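You operate a simulated robot arm through the tools that you are given. There is no shell and no other tool. Be economical: measure what you need, move in short steps, check, and stop when the job is done.

You are at the controls of a simulated two-armed robot. One attempt, no reset.

JOB
Pour tea from the pink flask into both cups, up to their lines.
Fine: hold the flask as you turn its cap, rest the cap on the trolley top, stand the flask back and close it. Set down upright: pink flask.

It is judged by the outcome, as a careful person would: the job done as asked, and still so three seconds after it is handed in. It fails if anything else is knocked over, pushed out of place, dropped, spilled or broken. Lids that push on must go on centred and level and be pressed home; caps that screw on are set level and turned clockwise until they are tight.

ROBOT AND FRAMES
Two 7-joint arms with two-finger parallel grippers on one trunk, on a base that drives. Base frame: it is fixed to the floor where the robot stands at the start and does not move with it; the origin is under the middle of the robot, x ahead of it, y to its left, z up; the surface under the hand at the start is at about z = 84. Units: cm, rad, N and s.
The left shoulder is at the start at [7, 13.3, 122.6], the right one opposite. With the tool pointing down near the work surface each hand reaches from about 10 to 64 cm from the robot's upright axis, wherever it stands, measured 20 degrees to its own side. Payload 1.57 kg a hand.
The TCP of each hand is the grasp point between the finger pads, 3 cm short of the fingertips. In the tool frame z runs along the fingers and y along their closing line. Largest opening 8 cm; finger width 1.7, thickness 1.2; the body of the gripper, 4 by 8.2 cm, starts 8 cm behind the TCP.
Orientation is that of the tool frame in the base frame, as [roll, pitch, yaw] about the fixed x, y, z axes, in that order (R = Rz(yaw) Ry(pitch) Rx(roll)). With the fingers straight down and closing along the base's y, the tool's x points along the base's -x, its y along +y and its z along -z.

CONTROLS
- The arms move only by the tool drive_tool. It takes "left_moves", "right_moves" or both (then of equal length, played together; a hand with none holds still); each is a list that holds one entry, the list of rows, each a list of 7 numbers: the shift along the tool's x, y, z in cm, then the turn, a rotation vector about the tool's x, y, z in rad, then the opening, from 0 (shut) to 1 (fully open). In form: [[[x, y, z, wx, wy, wz, jaw], ...]]. A call has 1 to 20 rows; each row shifts and turns the commanded pose from where the row before left it, along the tool's axes as they then stand. A row lasts 0.2 s, in which the tool goes at most 5 cm and 0.15 rad; a call with a longer step from one row to the next is refused whole, and so is a gripper value outside its range. A pose out of reach is approached as far as the arm can. The call stops where the force on the tool passes 40 N (or 10 N more than at its start, if that is more) or the arm is blocked; 0.2 s more then pass. The fingers move at their own pace (about 15.3 cm/s each) and stop on an object; they squeeze with about 21 N. The grip force told is the motor's: it shows also when the fingers shut on nothing. Time passes only in rows, and 0.2 s behind the last, so rows that do not move let the fingers close. It gives the time, the measured TCP pose, the force on the tool (base axes), the opening and the grip force at its end, in the units of the frame above (readings bear some noise), with the torque about the TCP (base axes, N m) and any sound that the robot's microphone picked up, and new pictures: "pictures" is both (left out), scene, wrist or none (wrist: the cameras of the hands that moved).
- Cameras (640 x 400 px; columns grow to the right, rows downward): "scene" is now at [13.49, -1.33, 144.87]; the picture's right is [-0.16, -0.99, 0.00], its down [-0.63, 0.10, -0.77] and it looks along [0.76, -0.13, -0.64] (base axes); focal length 279 px, centre (320, 200). "left" rides on the left gripper at [7.2, 0.7, -12.2] in its tool frame; the picture's right is [-0.09, 1.00, 0.00], its down [-0.84, -0.08, -0.54] and it looks along [-0.54, -0.05, 0.84] (tool axes); focal length 238 px, centre (320, 200). "right" rides on the right gripper at [7.2, -0.7, -12.2] in its tool frame; the picture's right is [0.09, 1.00, 0.00], its down [-0.84, 0.08, -0.54] and it looks along [-0.54, 0.05, 0.84] (tool axes); focal length 238 px, centre (320, 200). There is no depth. A picture from a camera that has moved, and an enlarged one, comes with that camera's place and axes in the base frame and with its lens.
- lift_body(by): slides the trunk up (or, below 0, down) by that many cm; the arms and the scene camera ride with it, the base frame stays. It gives what a move gives, with no picture.
- base_move(legs): drives the robot by 1 to 6 legs, each [ahead, left, turn to the left] in cm, cm and rad, along the robot's own axes; the way and the turn of a leg run together, so that a leg with both is an arc; at most 150 cm and 3.142 rad a leg. The arms and the cameras ride along, it lands a little off, and it stops where it bumps. It gives what a move gives, and a new picture of the scene camera.
- aim_head(pan, tilt): turns the head with the scene camera to pan (to the left, within 1.501 rad either way) and tilt (down, from -0.506 to 1.204), counted from straight ahead of the robot. It gives what a move gives, and a new picture of the scene camera.
- enlarge(camera, box): a new picture of the part [left, top, right, bottom] of that camera's present view, enlarged. The clock stands still meanwhile.
- hand_in(): hands the job in; it is judged then, once.

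Work in short steps. Places have to be worked out from the pictures, the camera data and where the tool is seen: move nearer, look again, correct. Check each grasp and each placing, and mend what went wrong. You have 120 turns and 260 pictures in all, those below and enlarged ones among them. Open the grippers and draw the arms clear of the work before you hand the job in, unless the task says otherwise; then end with one line.

The tools are called after "Request:" as name(argument=value, ...) on one line, values as JSON. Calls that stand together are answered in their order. drive_tool: Moves the arms, as the interface text tells. Its arguments: {"type":"object","properties":{"left_moves":{"type":"array"},"right_moves":{"type":"array"},"pictures":{"type":"string","enum":["both","scene","wrist","none"]}},"required":[]} The other tools are called the same way: lift_body (by) slides the trunk up or down; base_move (legs) drives the base; aim_head (pan, tilt) turns the head that bears the scene camera; enlarge (camera, box) takes an enlarged picture of a part of a camera's view; hand_in () hands the job in.

At the start:

```text
clock: 0.0
left_tool_pos: [38.49, 6.27, 128.77]
left_ee_rot: [-3.141, 0.001, -3.141]
left_wrist_force: [-0.1, -0.7, 0.0]
left_wrist_torque: [0.0, 0.0, -0.03]
left_width: 8.0
left_finger_force: 0.0
right_tool_pos: [42.51, -34.96, 119.44]
right_ee_rot: [-3.14, 0.001, 3.141]
right_wrist_force: [0.2, 0.1, 0.6]
right_wrist_torque: [-0.01, 0.03, -0.01]
right_width: 8.01
right_finger_force: 0.1
trunk travel left (down, up): [-80.0, 14.0]
robot x, y, heading: [0.4, -0.01, -0.001]
head pan, tilt: [-0.164, 0.695]
```

scene: 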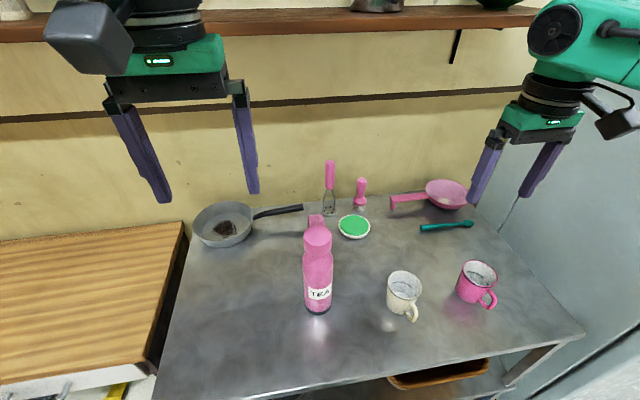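
right: 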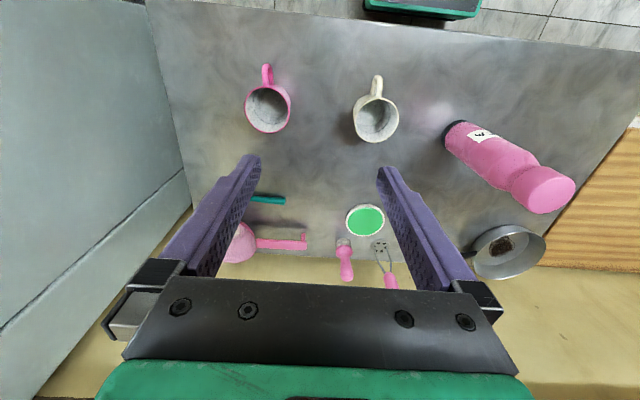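
left: 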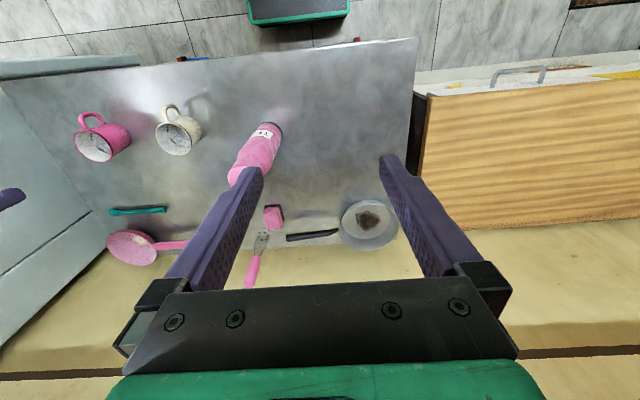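

I'll begin by looking closely at the flask and the cups.

Request:
enlarge(camera="scene", box=[260, 190, 360, 330])

Request:
enlarge(camera="scene", box=[370, 240, 520, 334])

Request:
enlarge(camera="right", box=[230, 50, 590, 275])

```text
2.86 times, centred on (310, 260) of scene
camera zoom: at [13.49, -1.33, 144.87], right [-0.16, -0.99, 0.0], down [-0.63, 0.1, -0.77], along [0.76, -0.13, -0.64], focal length 797 px, centre (349, 29)
```

zoom: 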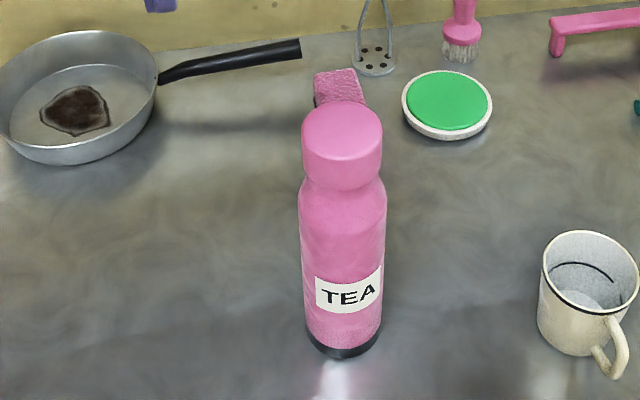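

```text
4.26 times, centred on (445, 287) of scene
camera zoom: at [13.49, -1.33, 144.87], right [-0.16, -0.99, 0.0], down [-0.63, 0.1, -0.77], along [0.76, -0.13, -0.64], focal length 1187 px, centre (-212, -170)
```

zoom: 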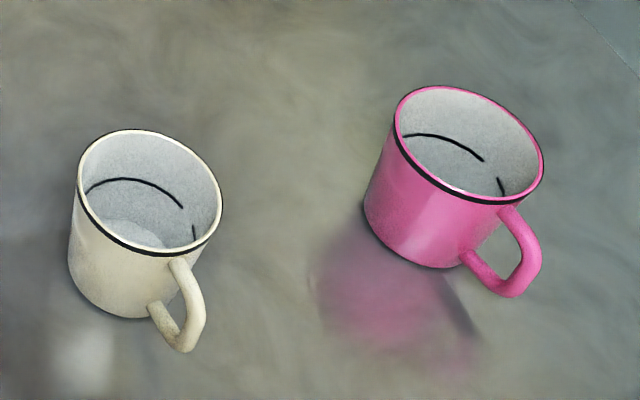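

```text
1.78 times, centred on (410, 162) of right
camera zoom: at [35.41, -35.57, 131.6], right [-0.09, 1.0, 0.0], down [0.84, 0.08, 0.54], along [0.54, 0.05, -0.84], focal length 424 px, centre (160, 267)
```

zoom: 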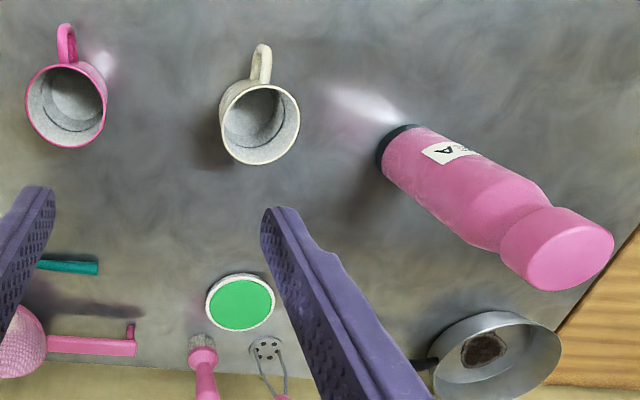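

Cups are at about [44.6,-25.5] (cream) and [44.6,-43.1] (pink), rims near z 92; the flask axis is about [48,-6.5], with the cap between z 104.5 and 108. I'll tip the right hand so its fingers point ahead.

Request:
drive_tool(right_moves=[[[0, 0, 0, 0, -0.143, 0, 1], [0, 0, 0, 0, -0.143, 0, 1], [0, 0, 0, 0, -0.143, 0, 1], [0, 0, 0, 0, -0.143, 0, 1], [0, 0, 0, 0, -0.143, 0, 1], [0, 0, 0, 0, -0.143, 0, 1], [0, 0, 0, 0, -0.143, 0, 1], [0, 0, 0, 0, -0.143, 0, 1], [0, 0, 0, 0, -0.143, 0, 1], [0, 0, 0, 0, -0.143, 0, 1], [0, 0, 0, 0, -0.14, 0, 1], [0, 0, 0, 0, 0, 0, 1]]], pictures="scene")

```text
clock: 2.6
left_tool_pos: [38.45, 6.5, 128.71]
left_ee_rot: [-3.139, 0.001, 3.141]
left_wrist_force: [-0.7, -0.6, -0.1]
left_wrist_torque: [0.0, -0.01, 0.03]
left_width: 7.97
left_finger_force: 0.0
right_tool_pos: [44.98, -38.16, 121.02]
right_ee_rot: [-0.823, 1.546, -0.84]
right_wrist_force: [-0.2, -0.3, 0.4]
right_wrist_torque: [0.0, -0.04, -0.01]
right_width: 8.0
right_finger_force: 0.0
right hand out of reach, approached as far as the arm can: row 7, 9, 10, 11
trunk travel left (down, up): [-80.0, 14.0]
robot x, y, heading: [-0.19, 0.1, -0.001]
head pan, tilt: [-0.164, 0.695]
camera scene: at [13.44, -1.2, 144.88], right [-0.16, -0.99, 0.0], down [-0.63, 0.1, -0.77], along [0.76, -0.13, -0.64], focal length 279 px, centre (320, 200)
```

scene: 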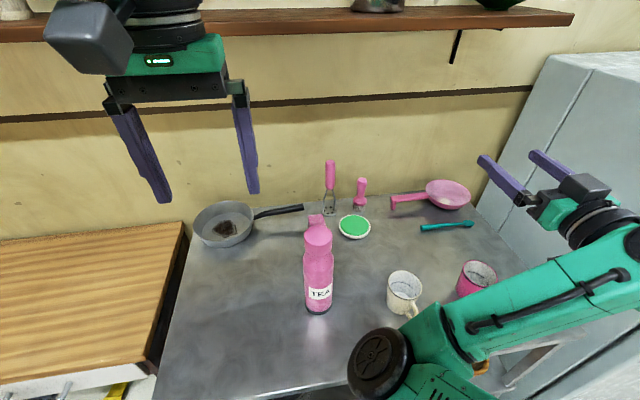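

The hand now points ahead. I'll bring it across to the front of the flask, still high, and shift the left hand out of its way.

Request:
drive_tool(right_moves=[[[1.5, 3.5, -0.8, 0, 0, 0, 1], [1.5, 3.5, -0.8, 0, 0, 0, 1], [1.5, 3.5, -0.8, 0, 0, 0, 1], [1.5, 3.5, -0.8, 0, 0, 0, 1], [1.5, 3.5, -0.8, 0, 0, 0, 1], [0.5, 3.5, -0.8, 0, 0, 0, 1], [0, 3.5, -0.8, 0, 0, 0, 1], [0, 3.5, -0.8, 0, 0, 0, 1], [0, 0, 0, 0, 0, 0, 1], [0, 0, 0, 0, 0, 0, 1]]], left_moves=[[[0, 2, 0, 0, 0, 0, 1], [0, 2, 0, 0, 0, 0, 1], [0, 2, 0, 0, 0, 0, 1], [0, 2, 0, 0, 0, 0, 1], [0, 2, 0, 0, 0, 0, 1], [0, 0, 0, 0, 0, 0, 1], [0, 0, 0, 0, 0, 0, 1], [0, 0, 0, 0, 0, 0, 1], [0, 0, 0, 0, 0, 0, 1], [0, 0, 0, 0, 0, 0, 1]]], pictures="both")

```text
clock: 3.4
left_tool_pos: [38.47, 11.82, 128.83]
left_ee_rot: [-3.139, 0.001, -3.14]
left_wrist_force: [0.8, 0.0, -0.4]
left_wrist_torque: [-0.03, 0.0, 0.02]
left_width: 8.0
left_finger_force: 0.1
right_tool_pos: [48.3, -33.25, 128.54]
right_ee_rot: [-0.388, 1.277, -0.441]
right_wrist_force: [-0.7, 0.1, 0.3]
right_wrist_torque: [0.0, 0.01, -0.02]
right_width: 8.02
right_finger_force: 0.1
right hand out of reach, approached as far as the arm can: row 1, 2, 3
trunk travel left (down, up): [-80.0, 14.0]
robot x, y, heading: [-0.36, 0.03, -0.004]
head pan, tilt: [-0.164, 0.695]
stopped in row 3 (right hand): the arm was blocked; the commanded pose is now the measured one
camera scene: at [13.51, -1.06, 144.87], right [-0.16, -0.99, 0.0], down [-0.63, 0.1, -0.77], along [0.76, -0.13, -0.64], focal length 279 px, centre (320, 200)
camera right: at [38.4, -34.47, 118.5], right [0.09, 0.98, -0.2], down [-0.74, 0.2, 0.65], along [0.67, 0.09, 0.74], focal length 238 px, centre (320, 200)
camera left: at [31.38, 12.6, 141.09], right [0.09, 1.0, 0.0], down [0.84, -0.08, 0.54], along [0.54, -0.05, -0.84], focal length 238 px, centre (320, 200)
```

scene: 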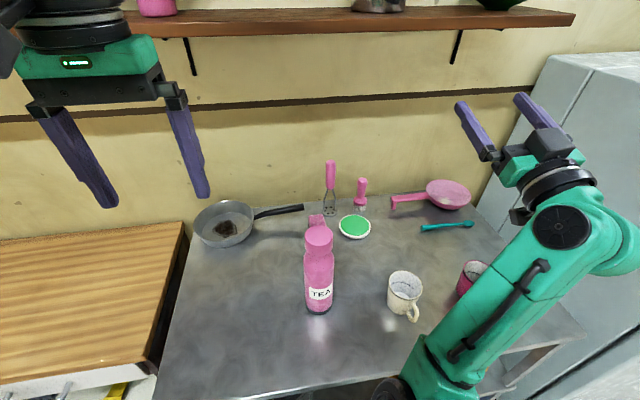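
right: 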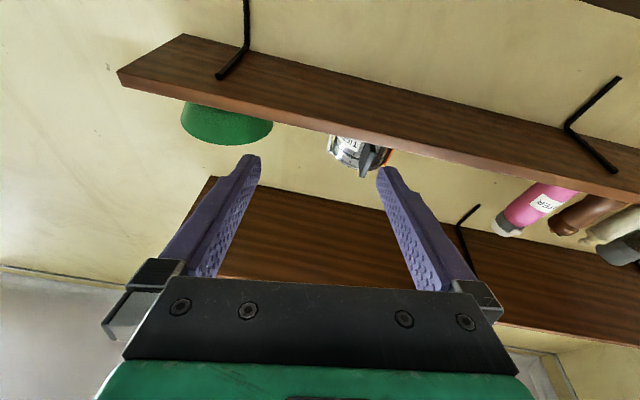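
left: 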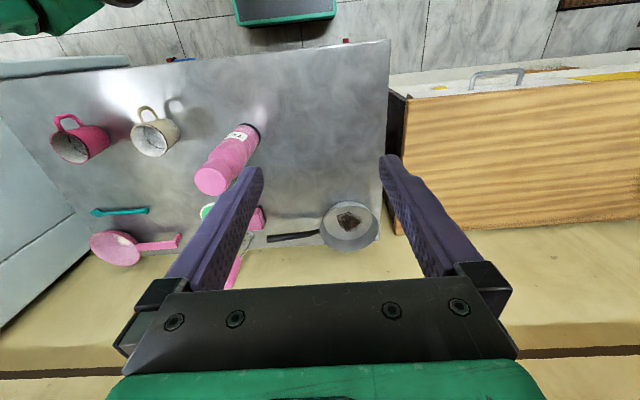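

The right arm is cramped so close to its shoulder. I'll tip the fingers back to about 45° down, then raise the trunk for more elbow room.

Request:
drive_tool(right_moves=[[[0, 0, 0, 0, 0.15, 0, 1], [0, 0, 0, 0, 0.15, 0, 1], [0, 0, 0, 0, 0.15, 0, 1], [0, 0, 0, 0, 0.15, 0, 1], [0, 0, 0, 0, 0.15, 0, 1], [0, 0, 0, 0, 0.15, 0, 1], [0, 0, 0, 0, 0.15, 0, 1], [0, 0, 0, 0, 0.15, 0, 1], [0, 0, 0, 0, 0, 0, 1]]], pictures="none")

Request:
lift_body(by=13)

```text
clock: 5.4
left_tool_pos: [38.41, 11.5, 128.78]
left_ee_rot: [3.141, 0.0, -3.141]
left_wrist_force: [0.6, -0.5, 0.3]
left_wrist_torque: [0.04, 0.0, -0.01]
left_width: 7.99
left_finger_force: 0.1
right_tool_pos: [48.17, -33.6, 128.35]
right_ee_rot: [-3.012, 0.639, -3.13]
right_wrist_force: [-0.2, -0.5, 0.8]
right_wrist_torque: [0.03, 0.0, -0.01]
right_width: 8.0
right_finger_force: 0.0
trunk travel left (down, up): [-80.0, 14.0]
robot x, y, heading: [0.3, 0.16, -0.002]
head pan, tilt: [-0.164, 0.695]
```

```text
clock: 7.0
left_tool_pos: [38.32, 11.64, 141.83]
left_ee_rot: [-3.141, 0.001, -3.14]
left_wrist_force: [-0.5, 0.4, -0.5]
left_wrist_torque: [-0.01, -0.01, -0.01]
left_width: 8.01
left_finger_force: 0.0
right_tool_pos: [48.46, -33.55, 141.2]
right_ee_rot: [-3.011, 0.642, -3.128]
right_wrist_force: [-0.4, 0.1, 0.4]
right_wrist_torque: [0.0, 0.01, 0.03]
right_width: 8.0
right_finger_force: 0.0
trunk travel left (down, up): [-93.0, 1.0]
robot x, y, heading: [0.17, -0.13, -0.0]
head pan, tilt: [-0.164, 0.695]
```

Trunk raised. Now level the right hand's roll and bring it above and in front of the flask.

Request:
drive_tool(right_moves=[[[0, 0, 0, -0.12, 0, 0, 1], [2.38, 2.65, 1.12, 0, 0, 0, 1], [2.38, 2.65, 1.12, 0, 0, 0, 1], [2.38, 2.65, 1.12, 0, 0, 0, 1], [2.38, 2.65, 1.12, 0, 0, 0, 1], [2.38, 2.65, 1.12, 0, 0, 0, 1], [2.38, 2.65, 1.12, 0, 0, 0, 1], [2.38, 2.65, 1.12, 0, 0, 0, 1], [2.38, 2.65, 1.12, 0, 0, 0, 1], [2.38, 2.65, 1.12, 0, 0, 0, 1], [2.38, 2.65, 1.12, 0, 0, 0, 1], [0, 0, 0, 0, 0, 0, 1]]], pictures="scene")

```text
clock: 9.6
left_tool_pos: [38.43, 11.53, 141.82]
left_ee_rot: [-3.141, -0.001, 3.14]
left_wrist_force: [0.3, 0.5, 0.0]
left_wrist_torque: [-0.04, 0.0, 0.01]
left_width: 7.98
left_finger_force: 0.1
right_tool_pos: [41.31, -11.24, 117.34]
right_ee_rot: [-3.131, 0.639, -3.127]
right_wrist_force: [-1.0, -0.1, -0.5]
right_wrist_torque: [0.03, 0.0, 0.01]
right_width: 8.0
right_finger_force: 0.0
right hand out of reach, approached as far as the arm can: row 6, 7, 8, 9
trunk travel left (down, up): [-93.0, 1.0]
robot x, y, heading: [0.14, 0.01, -0.002]
head pan, tilt: [-0.164, 0.695]
camera scene: at [13.49, -1.34, 157.87], right [-0.16, -0.99, 0.0], down [-0.63, 0.1, -0.77], along [0.76, -0.13, -0.64], focal length 279 px, centre (320, 200)
```

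scene: 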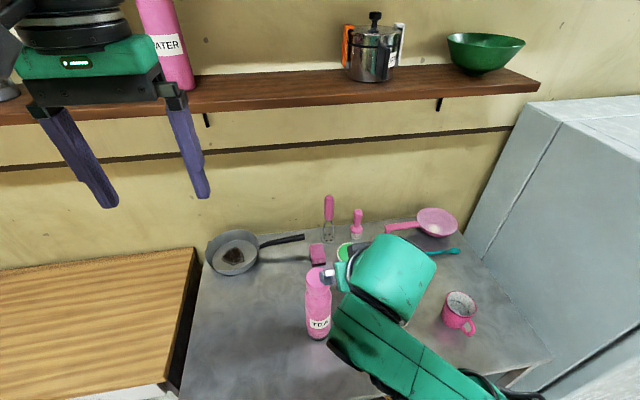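

The arm still wants more room, so I'll back the base 9 cm, which should keep the cap within the left hand's reach.

Request:
base_move(legs=[[-9, 0, 0]])

```text
clock: 10.7
left_tool_pos: [30.41, 11.58, 141.51]
left_ee_rot: [-3.141, -0.007, -3.14]
left_wrist_force: [0.0, -0.4, 0.3]
left_wrist_torque: [0.02, 0.11, 0.0]
left_width: 8.0
left_finger_force: 0.2
right_tool_pos: [33.21, -11.4, 117.03]
right_ee_rot: [-3.133, 0.634, -3.128]
right_wrist_force: [0.3, -0.1, 0.0]
right_wrist_torque: [-0.02, 0.01, 0.01]
right_width: 7.99
right_finger_force: 0.1
trunk travel left (down, up): [-93.0, 1.0]
robot x, y, heading: [-9.14, 0.17, -0.0]
head pan, tilt: [-0.164, 0.695]
camera scene: at [5.58, -1.31, 157.77], right [-0.16, -0.99, 0.0], down [-0.64, 0.1, -0.76], along [0.75, -0.13, -0.64], focal length 279 px, centre (320, 200)
```

scene: 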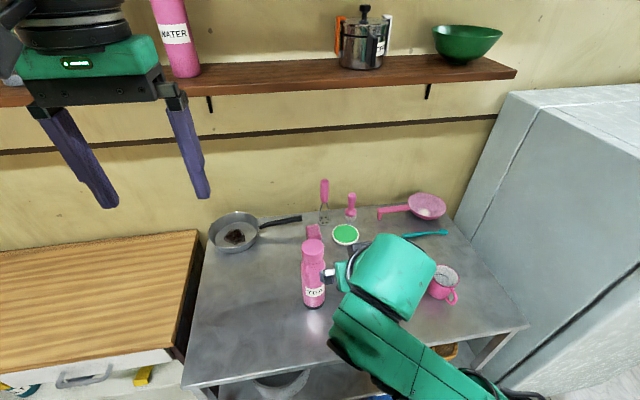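

Now rotate the fingers level while lining up with the flask in y.

Request:
drive_tool(right_moves=[[[0, 0.7, 0, 0, -0.133, 0, 1], [0, 0.7, 0, 0, -0.133, 0, 1], [0, 0.7, 0, 0, -0.133, 0, 1], [0, 0.7, 0, 0, -0.133, 0, 1], [0, 0.7, 0, 0, -0.133, 0, 1], [0, 0.7, 0, 0, -0.133, 0, 1], [0, 0.7, 0, 0, -0.133, 0, 1], [0, 0, 0, 0, 0, 0, 1]]], pictures="none")

```text
clock: 12.5
left_tool_pos: [29.62, 11.56, 141.88]
left_ee_rot: [-3.141, -0.002, -3.14]
left_wrist_force: [-0.5, -0.1, 0.1]
left_wrist_torque: [-0.01, 0.05, -0.03]
left_width: 8.01
left_finger_force: 0.0
right_tool_pos: [32.38, -6.47, 117.33]
right_ee_rot: [-1.544, 1.562, -1.535]
right_wrist_force: [-0.4, 0.2, 0.2]
right_wrist_torque: [0.0, -0.01, 0.01]
right_width: 8.02
right_finger_force: 0.0
trunk travel left (down, up): [-93.0, 1.0]
robot x, y, heading: [-8.77, 0.22, 0.004]
head pan, tilt: [-0.164, 0.695]
```

Level, and within reach. Lower to about z 97, then take a wrist look at the flask.

Request:
drive_tool(right_moves=[[[2.5, 0, 0, 0, 0, 0, 1], [2.5, 0, 0, 0, 0, 0, 1], [2.5, 0, 0, 0, 0, 0, 1], [2.5, 0, 0, 0, 0, 0, 1], [2.5, 0, 0, 0, 0, 0, 1], [2.5, 0, 0, 0, 0, 0, 1], [2.5, 0, 0, 0, 0, 0, 1], [2.5, 0, 0, 0, 0, 0, 1], [0, 0, 0, 0, 0, 0, 1]]])

```text
clock: 14.5
left_tool_pos: [29.57, 11.51, 141.84]
left_ee_rot: [-3.141, 0.001, -3.139]
left_wrist_force: [-0.2, 0.0, 0.5]
left_wrist_torque: [0.0, 0.0, 0.04]
left_width: 8.0
left_finger_force: 0.1
right_tool_pos: [32.54, -6.62, 97.43]
right_ee_rot: [-1.499, 1.561, -1.494]
right_wrist_force: [0.4, -0.3, 1.2]
right_wrist_torque: [-0.01, -0.01, 0.02]
right_width: 8.0
right_finger_force: 0.1
trunk travel left (down, up): [-93.0, 1.0]
robot x, y, heading: [-8.64, -0.1, 0.004]
head pan, tilt: [-0.164, 0.695]
camera scene: at [4.55, -1.33, 157.87], right [-0.16, -0.99, 0.0], down [-0.63, 0.1, -0.77], along [0.76, -0.13, -0.64], focal length 279 px, centre (320, 200)
camera right: at [20.31, -7.39, 90.2], right [-0.01, 0.99, -0.1], down [-0.54, 0.08, 0.84], along [0.84, 0.06, 0.54], focal length 238 px, centre (320, 200)
```

scene: 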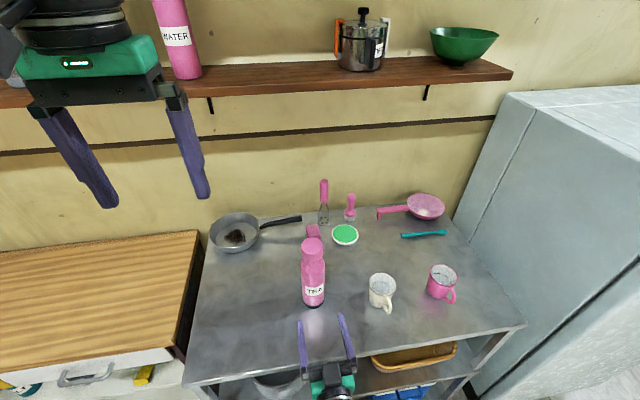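
right: 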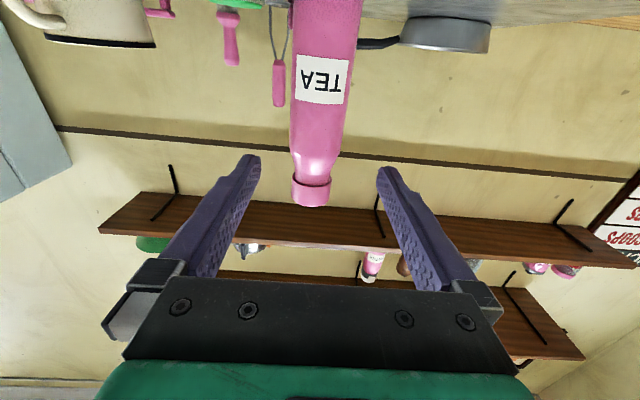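

The flask is centred between the fingers at y ≈ -6.8. I'll lower 2 cm and advance around the body, staying open.

Request:
drive_tool(right_moves=[[[1, -0.1, 2, 0, 0, 0, 1], [1, -0.1, 2, 0, 0, 0, 1], [0, 0, 2, 0, 0, 0, 1], [0, 0, 2, 0, 0, 0, 1], [0, 0, 2, 0, 0, 0, 1], [0, 0, 2, 0, 0, 0, 1], [0, 0, 1.5, 0, 0, 0, 1], [0, 0, 1.5, 0, 0, 0, 1], [0, 0, 0, 0, 0, 0, 1]]])

Request:
enlarge(camera="scene", box=[250, 220, 380, 340])

```text
clock: 16.5
left_tool_pos: [29.49, 11.64, 141.85]
left_ee_rot: [3.14, 0.001, -3.141]
left_wrist_force: [-0.2, 0.4, 0.8]
left_wrist_torque: [0.03, 0.02, 0.04]
left_width: 7.96
left_finger_force: 0.1
right_tool_pos: [47.49, -6.64, 95.26]
right_ee_rot: [-1.553, 1.564, -1.543]
right_wrist_force: [-0.3, -1.1, -0.1]
right_wrist_torque: [-0.01, 0.02, -0.01]
right_width: 7.99
right_finger_force: 0.0
trunk travel left (down, up): [-93.0, 1.0]
robot x, y, heading: [-8.86, -0.22, 0.001]
head pan, tilt: [-0.164, 0.695]
camera scene: at [4.57, -1.33, 157.87], right [-0.16, -0.99, 0.0], down [-0.63, 0.1, -0.77], along [0.76, -0.13, -0.64], focal length 279 px, centre (320, 200)
camera right: at [35.31, -7.66, 88.05], right [-0.01, 0.99, -0.1], down [-0.54, 0.08, 0.84], along [0.84, 0.06, 0.54], focal length 238 px, centre (320, 200)
```

scene: 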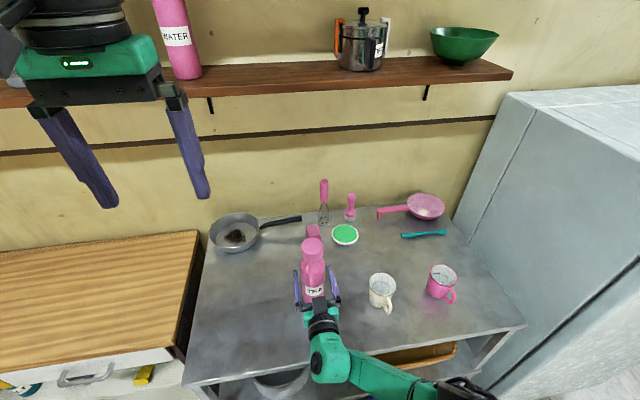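
right: 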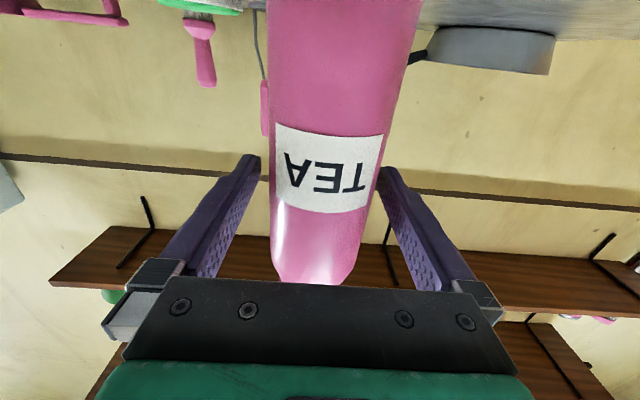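

```text
3.33 times, centred on (315, 280) of scene
camera zoom: at [4.57, -1.33, 157.87], right [-0.16, -0.99, 0.0], down [-0.63, 0.1, -0.77], along [0.76, -0.13, -0.64], focal length 930 px, centre (337, -67)
```

zoom: 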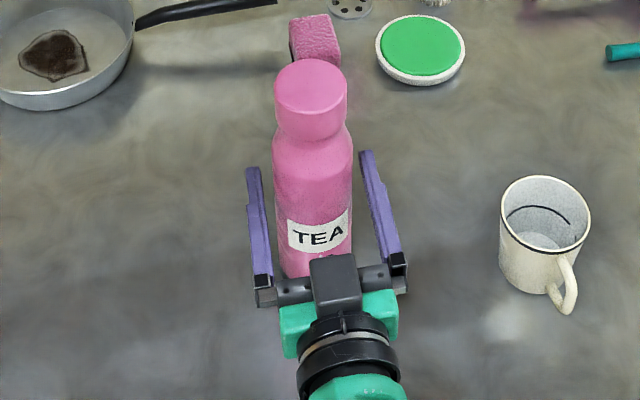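

The flask sits centred between the fingers. Closing the right grip.

Request:
drive_tool(right_moves=[[[0, 0, 0, 0, 0, 0, 0.5], [0, 0, 0, 0, 0, 0, 0], [0, 0, 0, 0, 0, 0, 0], [0, 0, 0, 0, 0, 0, 0]]], pictures="wrist")

Request:
enlarge(camera="scene", box=[250, 220, 380, 340])

```text
clock: 17.5
left_tool_pos: [29.46, 11.63, 141.9]
left_ee_rot: [3.141, 0.001, 3.141]
left_wrist_force: [0.0, 0.0, 0.7]
left_wrist_torque: [-0.05, 0.02, -0.01]
left_width: 8.01
left_finger_force: 0.1
right_tool_pos: [47.42, -6.73, 95.17]
right_ee_rot: [-1.503, 1.564, -1.494]
right_wrist_force: [0.2, 1.3, 1.2]
right_wrist_torque: [0.36, 0.03, 0.01]
right_width: 6.11
right_finger_force: 21.1
trunk travel left (down, up): [-93.0, 1.0]
robot x, y, heading: [-9.04, -0.07, 0.004]
head pan, tilt: [-0.164, 0.695]
camera right: at [35.29, -7.6, 88.07], right [-0.01, 0.99, -0.1], down [-0.54, 0.08, 0.84], along [0.84, 0.06, 0.54], focal length 238 px, centre (320, 200)
```

right: 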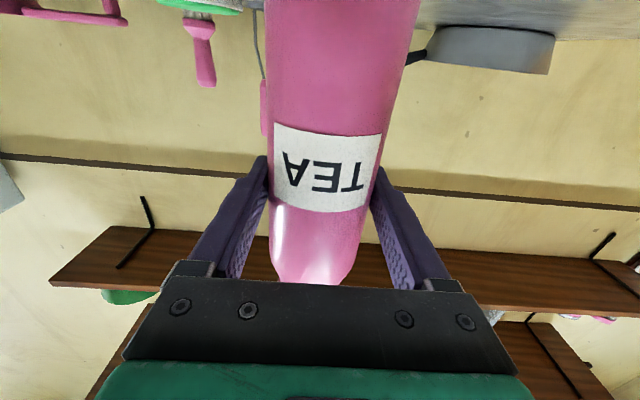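

```text
3.33 times, centred on (315, 280) of scene
camera zoom: at [4.55, -1.28, 157.87], right [-0.16, -0.99, 0.0], down [-0.63, 0.1, -0.77], along [0.76, -0.13, -0.64], focal length 930 px, centre (337, -67)
```

zoom: 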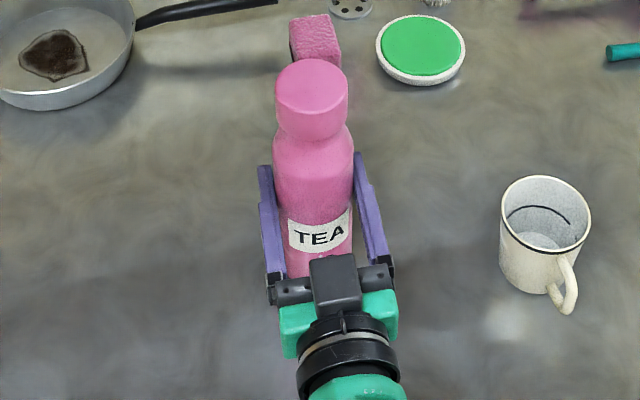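

Firm grip on the body (6.1 cm). Now bring the left hand above the cap.

Request:
drive_tool(left_moves=[[[-2.28, -2.28, 2.9, 0, 0, 0, 1], [-2.28, -2.28, 2.9, 0, 0, 0, 1], [-2.28, -2.28, 2.9, 0, 0, 0, 1], [-2.28, -2.28, 2.9, 0, 0, 0, 1], [-2.28, -2.28, 2.9, 0, 0, 0, 1], [-2.28, -2.28, 2.9, 0, 0, 0, 1], [-2.28, -2.28, 2.9, 0, 0, 0, 1], [-2.28, -2.28, 2.9, 0, 0, 0, 1], [0, 0, 0, 0, 0, 0, 1]]])

```text
clock: 19.5
left_tool_pos: [46.33, -5.58, 119.38]
left_ee_rot: [-3.14, -0.001, -3.141]
left_wrist_force: [1.0, -0.2, 0.7]
left_wrist_torque: [-0.05, 0.01, 0.02]
left_width: 8.01
left_finger_force: 0.0
left hand out of reach, approached as far as the arm can: row 8
right_tool_pos: [47.41, -6.76, 95.33]
right_ee_rot: [-1.48, 1.559, -1.473]
right_wrist_force: [-1.8, -1.6, 3.2]
right_wrist_torque: [-0.09, 0.1, 0.02]
right_width: 6.11
right_finger_force: 21.8
trunk travel left (down, up): [-93.0, 1.0]
robot x, y, heading: [-8.79, 0.1, 0.002]
head pan, tilt: [-0.164, 0.695]
camera scene: at [4.53, -1.08, 157.88], right [-0.16, -0.99, 0.0], down [-0.63, 0.1, -0.77], along [0.76, -0.13, -0.64], focal length 279 px, centre (320, 200)
camera left: at [39.22, -4.85, 131.74], right [0.09, 1.0, 0.0], down [0.84, -0.08, 0.54], along [0.54, -0.05, -0.84], focal length 238 px, centre (320, 200)
```

scene: 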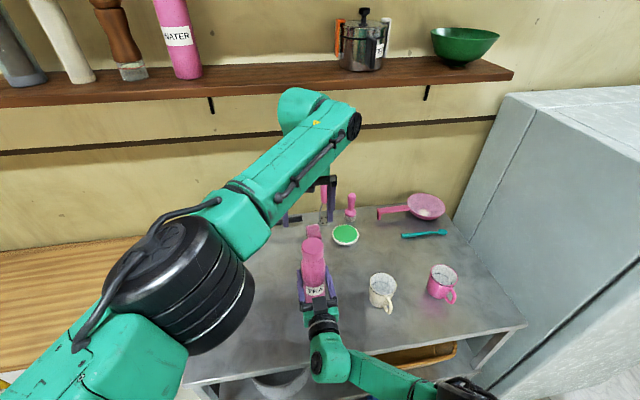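
left: 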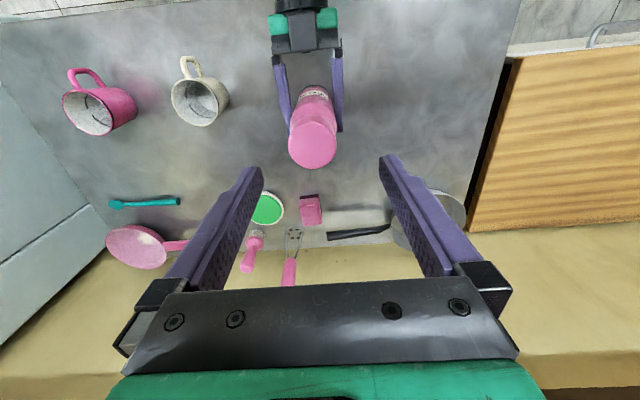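

The left hand is about 1.5 cm short of reach. I'll lift the gripped flask slightly and bring it 5 cm nearer, and 2.5 cm to the left.

Request:
drive_tool(right_moves=[[[-0.5, 0, 0, 0, 0, 0, 0], [-0.5, 0, 0, 0, 0, 0, 0], [0, 0.5, -1, 0, 0, 0, 0], [0, 0.5, -1, 0, 0, 0, 0], [0, 0.5, -1, 0, 0, 0, 0], [0, 0.5, -1, 0, 0, 0, 0], [0, 0.5, -1, 0, 0, 0, 0], [0, 0, 0, 0, 0, 0, 0], [0, 0, 0, 0, 0, 0, 0]]], pictures="both")

Request:
enlarge(camera="left", box=[220, 40, 420, 190])

```text
clock: 21.5
left_tool_pos: [46.46, -5.92, 119.41]
left_ee_rot: [-3.14, -0.002, -3.14]
left_wrist_force: [-0.3, -0.2, 0.0]
left_wrist_torque: [0.01, 0.0, 0.01]
left_width: 8.01
left_finger_force: 0.2
right_tool_pos: [42.49, -4.29, 96.31]
right_ee_rot: [-1.699, 1.562, -1.691]
right_wrist_force: [0.2, 0.1, -4.4]
right_wrist_torque: [0.04, 0.03, 0.0]
right_width: 6.1
right_finger_force: 21.1
trunk travel left (down, up): [-93.0, 1.0]
robot x, y, heading: [-8.93, -0.51, -0.001]
head pan, tilt: [-0.164, 0.695]
camera scene: at [4.71, -1.35, 157.85], right [-0.16, -0.99, 0.0], down [-0.63, 0.1, -0.77], along [0.76, -0.13, -0.64], focal length 279 px, centre (320, 200)
camera right: at [30.3, -5.17, 89.14], right [-0.01, 0.99, -0.1], down [-0.54, 0.08, 0.84], along [0.84, 0.06, 0.54], focal length 238 px, centre (320, 200)
```

scene: 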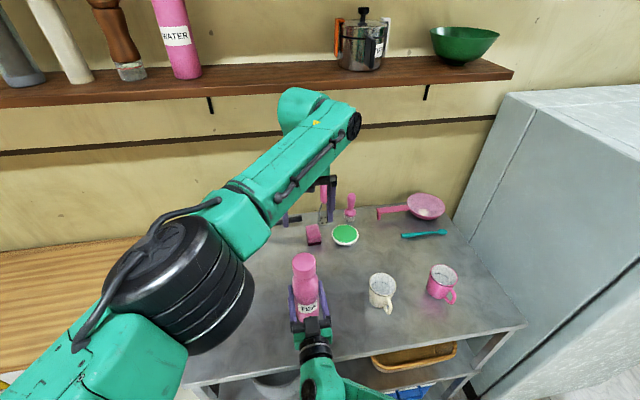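
right: 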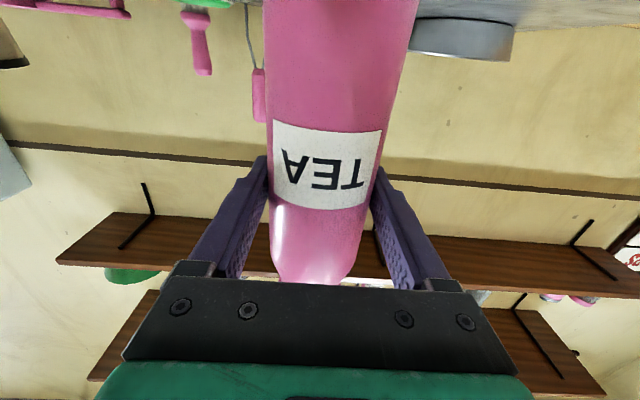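

```text
2.67 times, centred on (320, 115) of left
camera zoom: at [39.36, -5.08, 131.68], right [0.09, 1.0, 0.0], down [0.84, -0.08, 0.54], along [0.54, -0.05, -0.84], focal length 636 px, centre (320, 427)
```

zoom: 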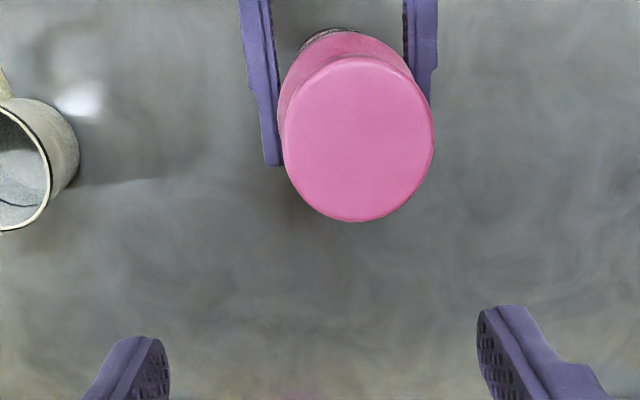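

Cap centre is now at about [42.75, -4.15], diameter 5 cm. I'll set the flask down, centre the left hand over the cap and pre-turn it clockwise for a longer unscrewing stroke.

Request:
drive_tool(right_moves=[[[0.5, 0, 0, 0, 0, 0, 0], [0.45, 0, 0, 0, 0, 0, 0], [0, 0, 0, 0, 0, 0, 0], [0, 0, 0, 0, 0, 0, 0]]], left_moves=[[[1.2, 0.55, 0, 0, 0, 0, 1], [1.2, 0.55, 0, 0, 0, 0, 1], [1.2, 0.55, 0, 0, 0, 0, 1], [0, 0, 0, 0, 0, 0, 1]]], pictures="none")

```text
clock: 22.5
left_tool_pos: [42.82, -3.96, 119.58]
left_ee_rot: [-3.141, -0.001, -3.139]
left_wrist_force: [1.0, 0.1, -0.2]
left_wrist_torque: [0.01, 0.05, 0.02]
left_width: 8.01
left_finger_force: 0.1
right_tool_pos: [42.39, -4.36, 95.45]
right_ee_rot: [-1.299, 1.564, -1.291]
right_wrist_force: [0.1, 0.7, 3.3]
right_wrist_torque: [0.3, 0.0, -0.03]
right_width: 6.09
right_finger_force: 20.5
trunk travel left (down, up): [-93.0, 1.0]
robot x, y, heading: [-9.0, -0.46, 0.003]
head pan, tilt: [-0.164, 0.695]
```

Now pre-turn the left hand clockwise and take a look.

Request:
drive_tool(left_moves=[[[0, 0, 0, 0, 0, 0.15, 1], [0, -0.15, 0, 0, 0, 0.15, 1], [0, 0, 0, 0, 0, 0.15, 1], [0, 0, 0, 0, 0, 0.15, 1], [0, 0, 0, 0, 0, 0.15, 1], [0, 0, 0, 0, 0, 0.15, 1], [0, 0, 0, 0, 0, 0.15, 1], [0, 0, 0, 0, 0, 0.15, 1], [0, 0, 0, 0, 0, 0.15, 1], [0, 0, 0, 0, 0, 0, 1]]], pictures="both")

```text
clock: 24.7
left_tool_pos: [42.86, -4.12, 119.49]
left_ee_rot: [-3.14, 0.0, 1.792]
left_wrist_force: [0.7, -0.4, 0.5]
left_wrist_torque: [-0.03, 0.03, 0.01]
left_width: 8.0
left_finger_force: 0.1
right_tool_pos: [42.35, -4.29, 95.45]
right_ee_rot: [-1.375, 1.561, -1.367]
right_wrist_force: [3.4, 1.6, 8.2]
right_wrist_torque: [0.46, -0.24, -0.06]
right_width: 6.12
right_finger_force: 20.5
trunk travel left (down, up): [-93.0, 1.0]
robot x, y, heading: [-8.79, 0.04, -0.001]
head pan, tilt: [-0.164, 0.695]
camera scene: at [4.48, -1.3, 157.88], right [-0.16, -0.99, 0.0], down [-0.63, 0.1, -0.77], along [0.76, -0.13, -0.64], focal length 279 px, centre (320, 200)
camera left: at [42.01, 3.17, 131.75], right [0.99, 0.13, 0.0], down [0.11, -0.83, 0.54], along [0.07, -0.54, -0.84], focal length 238 px, centre (320, 200)
```

scene: 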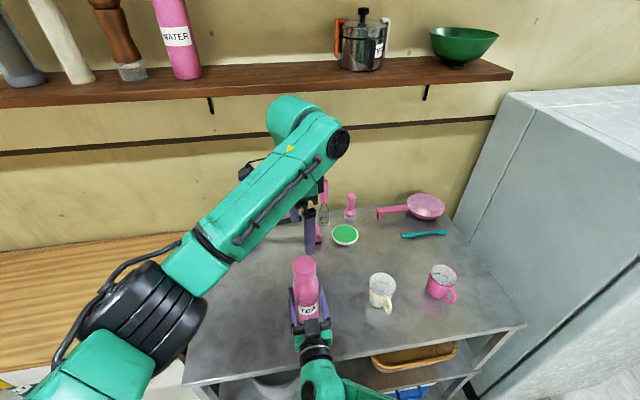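
left: 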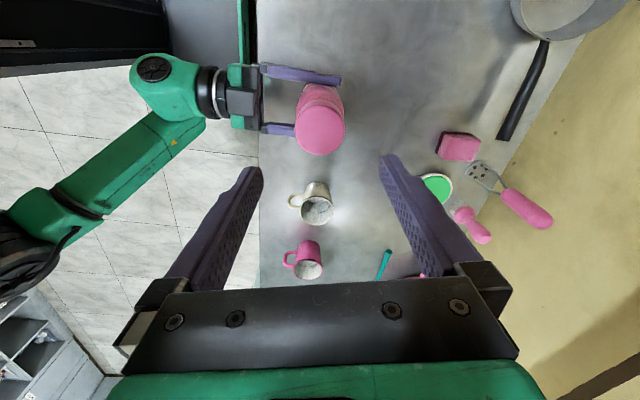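

The hand is centred over the cap. Descend so the fingertips reach the cap's lower edge.

Request:
drive_tool(left_moves=[[[0, 0, 2.5, 0, 0, 0, 1], [0, 0, 2.5, 0, 0, 0, 1], [0, 0, 2.5, 0, 0, 0, 1], [0, 0, 2.5, 0, 0, 0, 1], [0, 0, 1.7, 0, 0, 0, 1], [0, 0, 0, 0, 0, 0, 1], [0, 0, 0, 0, 0, 0, 1]]], pictures="both")

Request:
enlarge(camera="scene", box=[250, 210, 380, 330])

```text
clock: 26.3
left_tool_pos: [42.71, -4.07, 107.85]
left_ee_rot: [3.141, -0.002, 1.794]
left_wrist_force: [0.3, -0.2, 0.5]
left_wrist_torque: [0.0, 0.02, -0.02]
left_width: 8.0
left_finger_force: 0.0
right_tool_pos: [42.46, -4.27, 95.3]
right_ee_rot: [-1.415, 1.562, -1.407]
right_wrist_force: [3.9, 0.8, 9.8]
right_wrist_torque: [0.37, -0.16, -0.09]
right_width: 6.08
right_finger_force: 21.2
trunk travel left (down, up): [-93.0, 1.0]
robot x, y, heading: [-8.83, 0.26, 0.002]
head pan, tilt: [-0.164, 0.695]
camera scene: at [4.45, -1.33, 157.88], right [-0.16, -0.99, 0.0], down [-0.63, 0.1, -0.77], along [0.76, -0.13, -0.64], focal length 279 px, centre (320, 200)
camera left: at [41.88, 3.18, 120.03], right [0.99, 0.13, 0.0], down [0.11, -0.83, 0.54], along [0.07, -0.54, -0.84], focal length 238 px, centre (320, 200)
```

scene: 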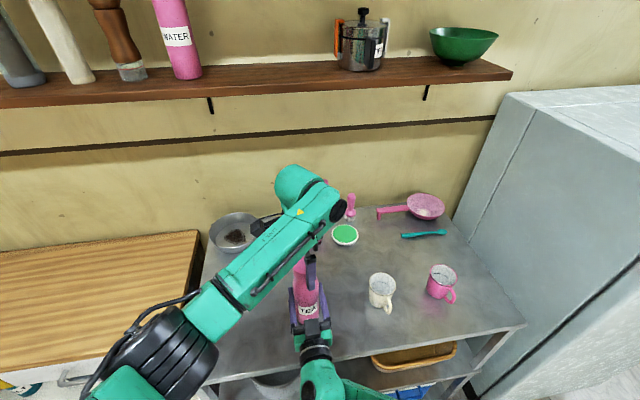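
left: 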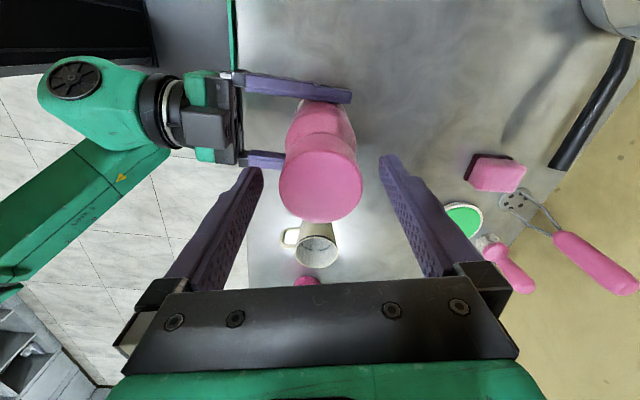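

```text
3.33 times, centred on (315, 270) of scene
camera zoom: at [4.45, -1.33, 157.88], right [-0.16, -0.99, 0.0], down [-0.63, 0.1, -0.77], along [0.76, -0.13, -0.64], focal length 930 px, centre (337, -33)
```

zoom: 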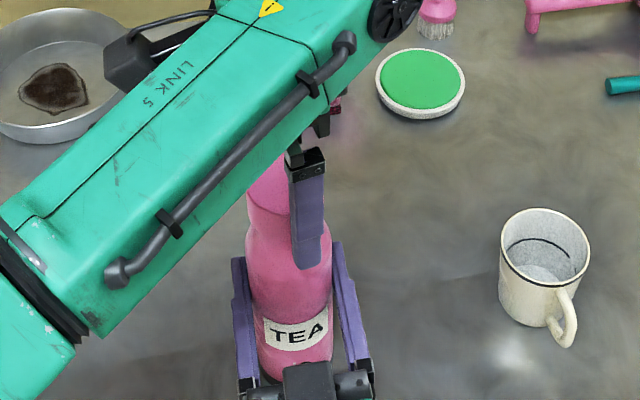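

The cap seems to span roughly z 103.3–107.5, so I'll go 0.8 cm lower and then close on it.

Request:
drive_tool(left_moves=[[[0, 0, 0.4, 0, 0, 0, 1], [0, 0, 0.4, 0, 0, 0, 1], [0, 0, 0, 0, 0, 0, 0.7], [0, 0, 0, 0, 0, 0, 0.4], [0, 0, 0, 0, 0, 0, 0], [0, 0, 0, 0, 0, 0, 0]]], pictures="wrist")

Request:
enlarge(camera="scene", box=[250, 210, 380, 330])

```text
clock: 27.7
left_tool_pos: [42.79, -4.11, 106.92]
left_ee_rot: [-3.141, 0.0, 1.794]
left_wrist_force: [0.2, -1.2, -1.1]
left_wrist_torque: [0.03, -0.01, 0.01]
left_width: 4.99
left_finger_force: 21.0
right_tool_pos: [42.4, -4.3, 95.29]
right_ee_rot: [-1.445, 1.562, -1.438]
right_wrist_force: [2.4, -0.1, 9.5]
right_wrist_torque: [0.29, 0.03, -0.07]
right_width: 6.12
right_finger_force: 20.7
trunk travel left (down, up): [-93.0, 1.0]
robot x, y, heading: [-8.9, 0.21, -0.0]
head pan, tilt: [-0.164, 0.695]
camera left: at [41.91, 3.14, 119.27], right [0.99, 0.13, 0.0], down [0.11, -0.83, 0.54], along [0.07, -0.54, -0.84], focal length 238 px, centre (320, 200)
```

left: 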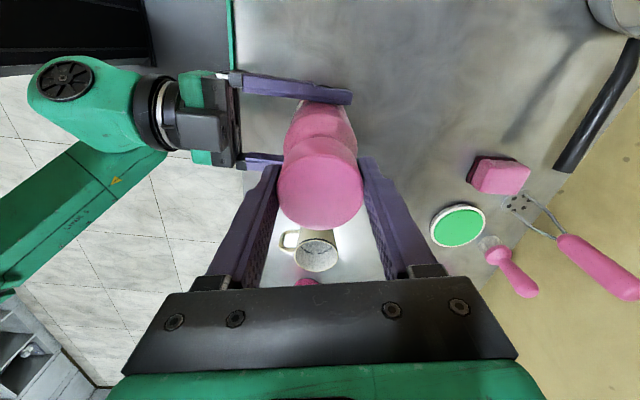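

```text
3.33 times, centred on (315, 270) of scene
camera zoom: at [4.45, -1.33, 157.88], right [-0.16, -0.99, 0.0], down [-0.63, 0.1, -0.77], along [0.76, -0.13, -0.64], focal length 930 px, centre (337, -33)
```

zoom: 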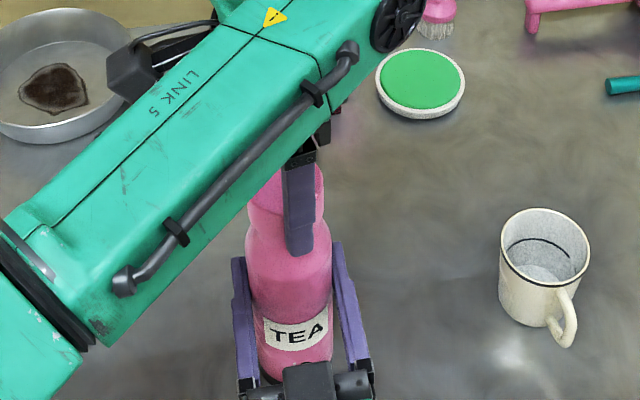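

Cap gripped. Start turning counter-clockwise a little and watch the torques.

Request:
drive_tool(left_moves=[[[0, 0, 0, 0, 0, -0.12, 0], [0, 0, 0, 0, 0, -0.12, 0], [0, 0, 0, 0, 0, -0.12, 0], [0, 0, 0, 0, 0, -0.12, 0], [0, 0, 0, 0, 0, -0.12, 0]]], pictures="none")

```text
clock: 28.9
left_tool_pos: [42.77, -4.06, 107.12]
left_ee_rot: [3.141, -0.002, 2.396]
left_wrist_force: [-11.3, -1.4, 7.0]
left_wrist_torque: [-0.11, 0.53, -0.07]
left_width: 5.01
left_finger_force: 21.5
right_tool_pos: [42.51, -4.27, 95.35]
right_ee_rot: [-1.524, 1.563, -1.515]
right_wrist_force: [14.0, 3.5, 2.4]
right_wrist_torque: [0.34, 0.26, -0.03]
right_width: 6.08
right_finger_force: 20.9
trunk travel left (down, up): [-93.0, 1.0]
robot x, y, heading: [-8.63, 0.11, 0.001]
head pan, tilt: [-0.164, 0.695]
```

It turns freely, with some side load as the axes shift. I'll ease the hand 0.2 cm in -x and 0.2 cm up and keep turning.

Request:
drive_tool(left_moves=[[[0.15, -0.14, -0.15, 0, 0, -0.12, 0], [0, 0, 0, 0, 0, -0.12, 0], [0, 0, 0, 0, 0, -0.12, 0], [0, 0, 0, 0, 0, -0.12, 0], [0, 0, -0.1, 0, 0, -0.12, 0], [0, 0, 0, 0, 0, -0.12, 0], [0, 0, 0, 0, 0, -0.12, 0], [0, 0, 0, 0, 0, -0.12, 0]]], pictures="wrist")

Request:
enlarge(camera="scene", box=[250, 210, 380, 330])

```text
clock: 30.7
left_tool_pos: [43.26, -2.59, 106.99]
left_ee_rot: [3.128, 0.012, -2.903]
left_wrist_force: [4.9, -25.1, 14.4]
left_wrist_torque: [-1.66, -0.1, -0.26]
left_width: 5.48
left_finger_force: 21.0
right_tool_pos: [41.99, -3.95, 95.25]
right_ee_rot: [-1.666, 1.56, -1.649]
right_wrist_force: [-7.8, 28.4, -8.0]
right_wrist_torque: [-0.78, -0.22, 0.75]
right_width: 6.39
right_finger_force: 21.4
trunk travel left (down, up): [-93.0, 1.0]
robot x, y, heading: [-9.05, -0.24, -0.0]
head pan, tilt: [-0.164, 0.695]
camera left: at [36.1, -3.7, 119.2], right [-0.15, 0.99, 0.01], down [0.83, 0.11, 0.55], along [0.54, 0.09, -0.83], focal length 238 px, centre (320, 200)
```

left: 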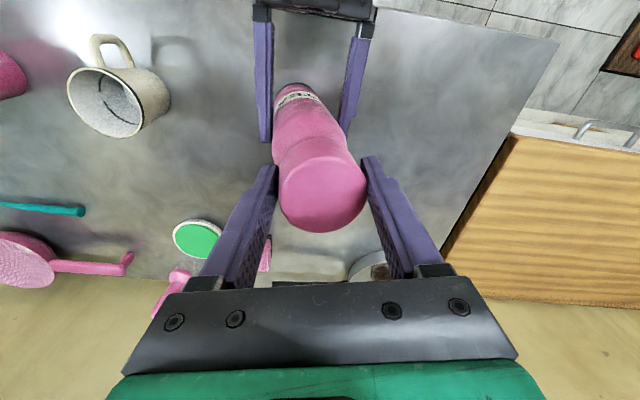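

```text
3.33 times, centred on (315, 270) of scene
camera zoom: at [4.31, -1.3, 157.89], right [-0.16, -0.99, 0.0], down [-0.63, 0.1, -0.77], along [0.76, -0.13, -0.64], focal length 930 px, centre (337, -33)
```

zoom: 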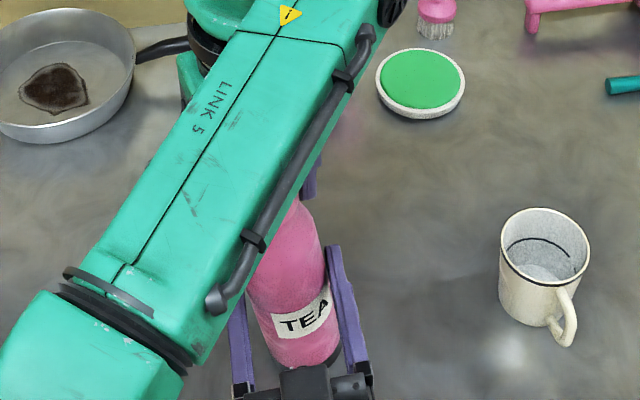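

The cap has been carried about 1.5 cm to the left, tilting the flask. I'll undo that by moving the left hand back toward y -4.1 and watching the forces.

Request:
drive_tool(left_moves=[[[0.18, -0.32, 0, 0, 0, 0, 0], [0.18, -0.32, 0, 0, 0, 0, 0], [0.18, -0.32, 0, 0, 0, 0, 0], [0.18, -0.32, 0, 0, 0, 0, 0], [0, 0, 0, 0, 0, 0, 0]]], pictures="wrist")

```text
clock: 31.9
left_tool_pos: [43.07, -4.04, 107.3]
left_ee_rot: [3.127, 0.011, -2.908]
left_wrist_force: [0.9, -0.6, -1.1]
left_wrist_torque: [-0.07, -0.18, 0.01]
left_width: 5.16
left_finger_force: 21.2
right_tool_pos: [42.58, -4.39, 95.19]
right_ee_rot: [-1.812, 1.56, -1.806]
right_wrist_force: [-0.9, 1.0, -2.9]
right_wrist_torque: [-0.02, 0.14, 0.0]
right_width: 6.14
right_finger_force: 21.5
trunk travel left (down, up): [-93.0, 1.0]
robot x, y, heading: [-8.73, -0.05, 0.0]
head pan, tilt: [-0.164, 0.695]
camera left: at [36.02, -5.18, 119.44], right [-0.14, 0.99, 0.02], down [0.83, 0.11, 0.55], along [0.54, 0.09, -0.83], focal length 238 px, centre (320, 200)
```

left: 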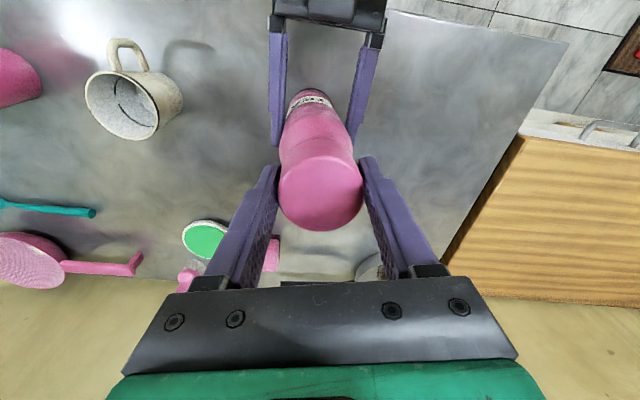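

Loads are gone. Test whether the cap is free with a small lift.

Request:
drive_tool(left_moves=[[[0, 0, -0.2, 0, 0, 0, 0], [0, 0, -0.2, 0, 0, 0, 0], [0, 0, 0, 0, 0, 0, 0]]], pictures="none")

```text
clock: 32.7
left_tool_pos: [42.96, -3.93, 107.33]
left_ee_rot: [3.127, 0.008, -2.905]
left_wrist_force: [8.4, -3.9, -7.7]
left_wrist_torque: [-0.28, -0.58, 0.01]
left_width: 5.06
left_finger_force: 21.1
right_tool_pos: [42.49, -4.11, 95.26]
right_ee_rot: [-1.561, 1.561, -1.552]
right_wrist_force: [-8.5, 4.6, 1.8]
right_wrist_torque: [-0.22, -0.45, 0.05]
right_width: 6.12
right_finger_force: 20.9
trunk travel left (down, up): [-93.0, 1.0]
robot x, y, heading: [-8.86, -0.09, -0.005]
head pan, tilt: [-0.164, 0.695]
```

Still threaded. Relax the lift and continue turning in smaller batches.

Request:
drive_tool(left_moves=[[[0, 0, 0.2, 0, 0, 0, 0], [0, 0, 0, 0, 0, -0.12, 0], [0, 0, 0, 0, 0, -0.12, 0], [0, 0, 0, 0, 0, -0.12, 0], [0, 0, 0, 0, 0, -0.12, 0], [0, 0, 0, 0, 0, 0, 0]]], pictures="none")

```text
clock: 34.1
left_tool_pos: [42.99, -4.02, 107.1]
left_ee_rot: [3.133, 0.014, -2.425]
left_wrist_force: [1.2, -16.8, 6.3]
left_wrist_torque: [-1.13, -0.26, -0.06]
left_width: 5.12
left_finger_force: 20.8
right_tool_pos: [42.46, -4.17, 95.19]
right_ee_rot: [-1.853, 1.561, -1.839]
right_wrist_force: [-0.6, 16.6, -10.3]
right_wrist_torque: [-0.8, 0.33, 0.17]
right_width: 6.13
right_finger_force: 20.8
trunk travel left (down, up): [-93.0, 1.0]
robot x, y, heading: [-9.01, 0.06, 0.002]
head pan, tilt: [-0.164, 0.695]
```

It's rising with the thread. Ease -y by 0.25 and up 0.1, then turn further.

Request:
drive_tool(left_moves=[[[0.16, -0.19, -0.1, 0, 0, 0, 0], [0, 0, 0, 0, 0, -0.12, 0], [0, 0, 0, 0, 0, -0.12, 0], [0, 0, 0, 0, 0, -0.12, 0], [0, 0, 0, 0, 0, -0.12, 0], [0, 0, 0, 0, 0, 0, 0]]], pictures="none")

```text
clock: 35.5
left_tool_pos: [42.93, -4.36, 107.28]
left_ee_rot: [3.139, 0.018, -1.946]
left_wrist_force: [6.6, -9.2, 2.1]
left_wrist_torque: [-0.62, -0.66, -0.06]
left_width: 5.13
left_finger_force: 20.5
right_tool_pos: [42.56, -4.33, 95.26]
right_ee_rot: [-1.591, 1.562, -1.584]
right_wrist_force: [-5.9, 9.5, -4.1]
right_wrist_torque: [-0.53, 0.06, 0.1]
right_width: 6.06
right_finger_force: 21.0
trunk travel left (down, up): [-93.0, 1.0]
robot x, y, heading: [-8.79, -0.45, -0.001]
head pan, tilt: [-0.164, 0.695]
```

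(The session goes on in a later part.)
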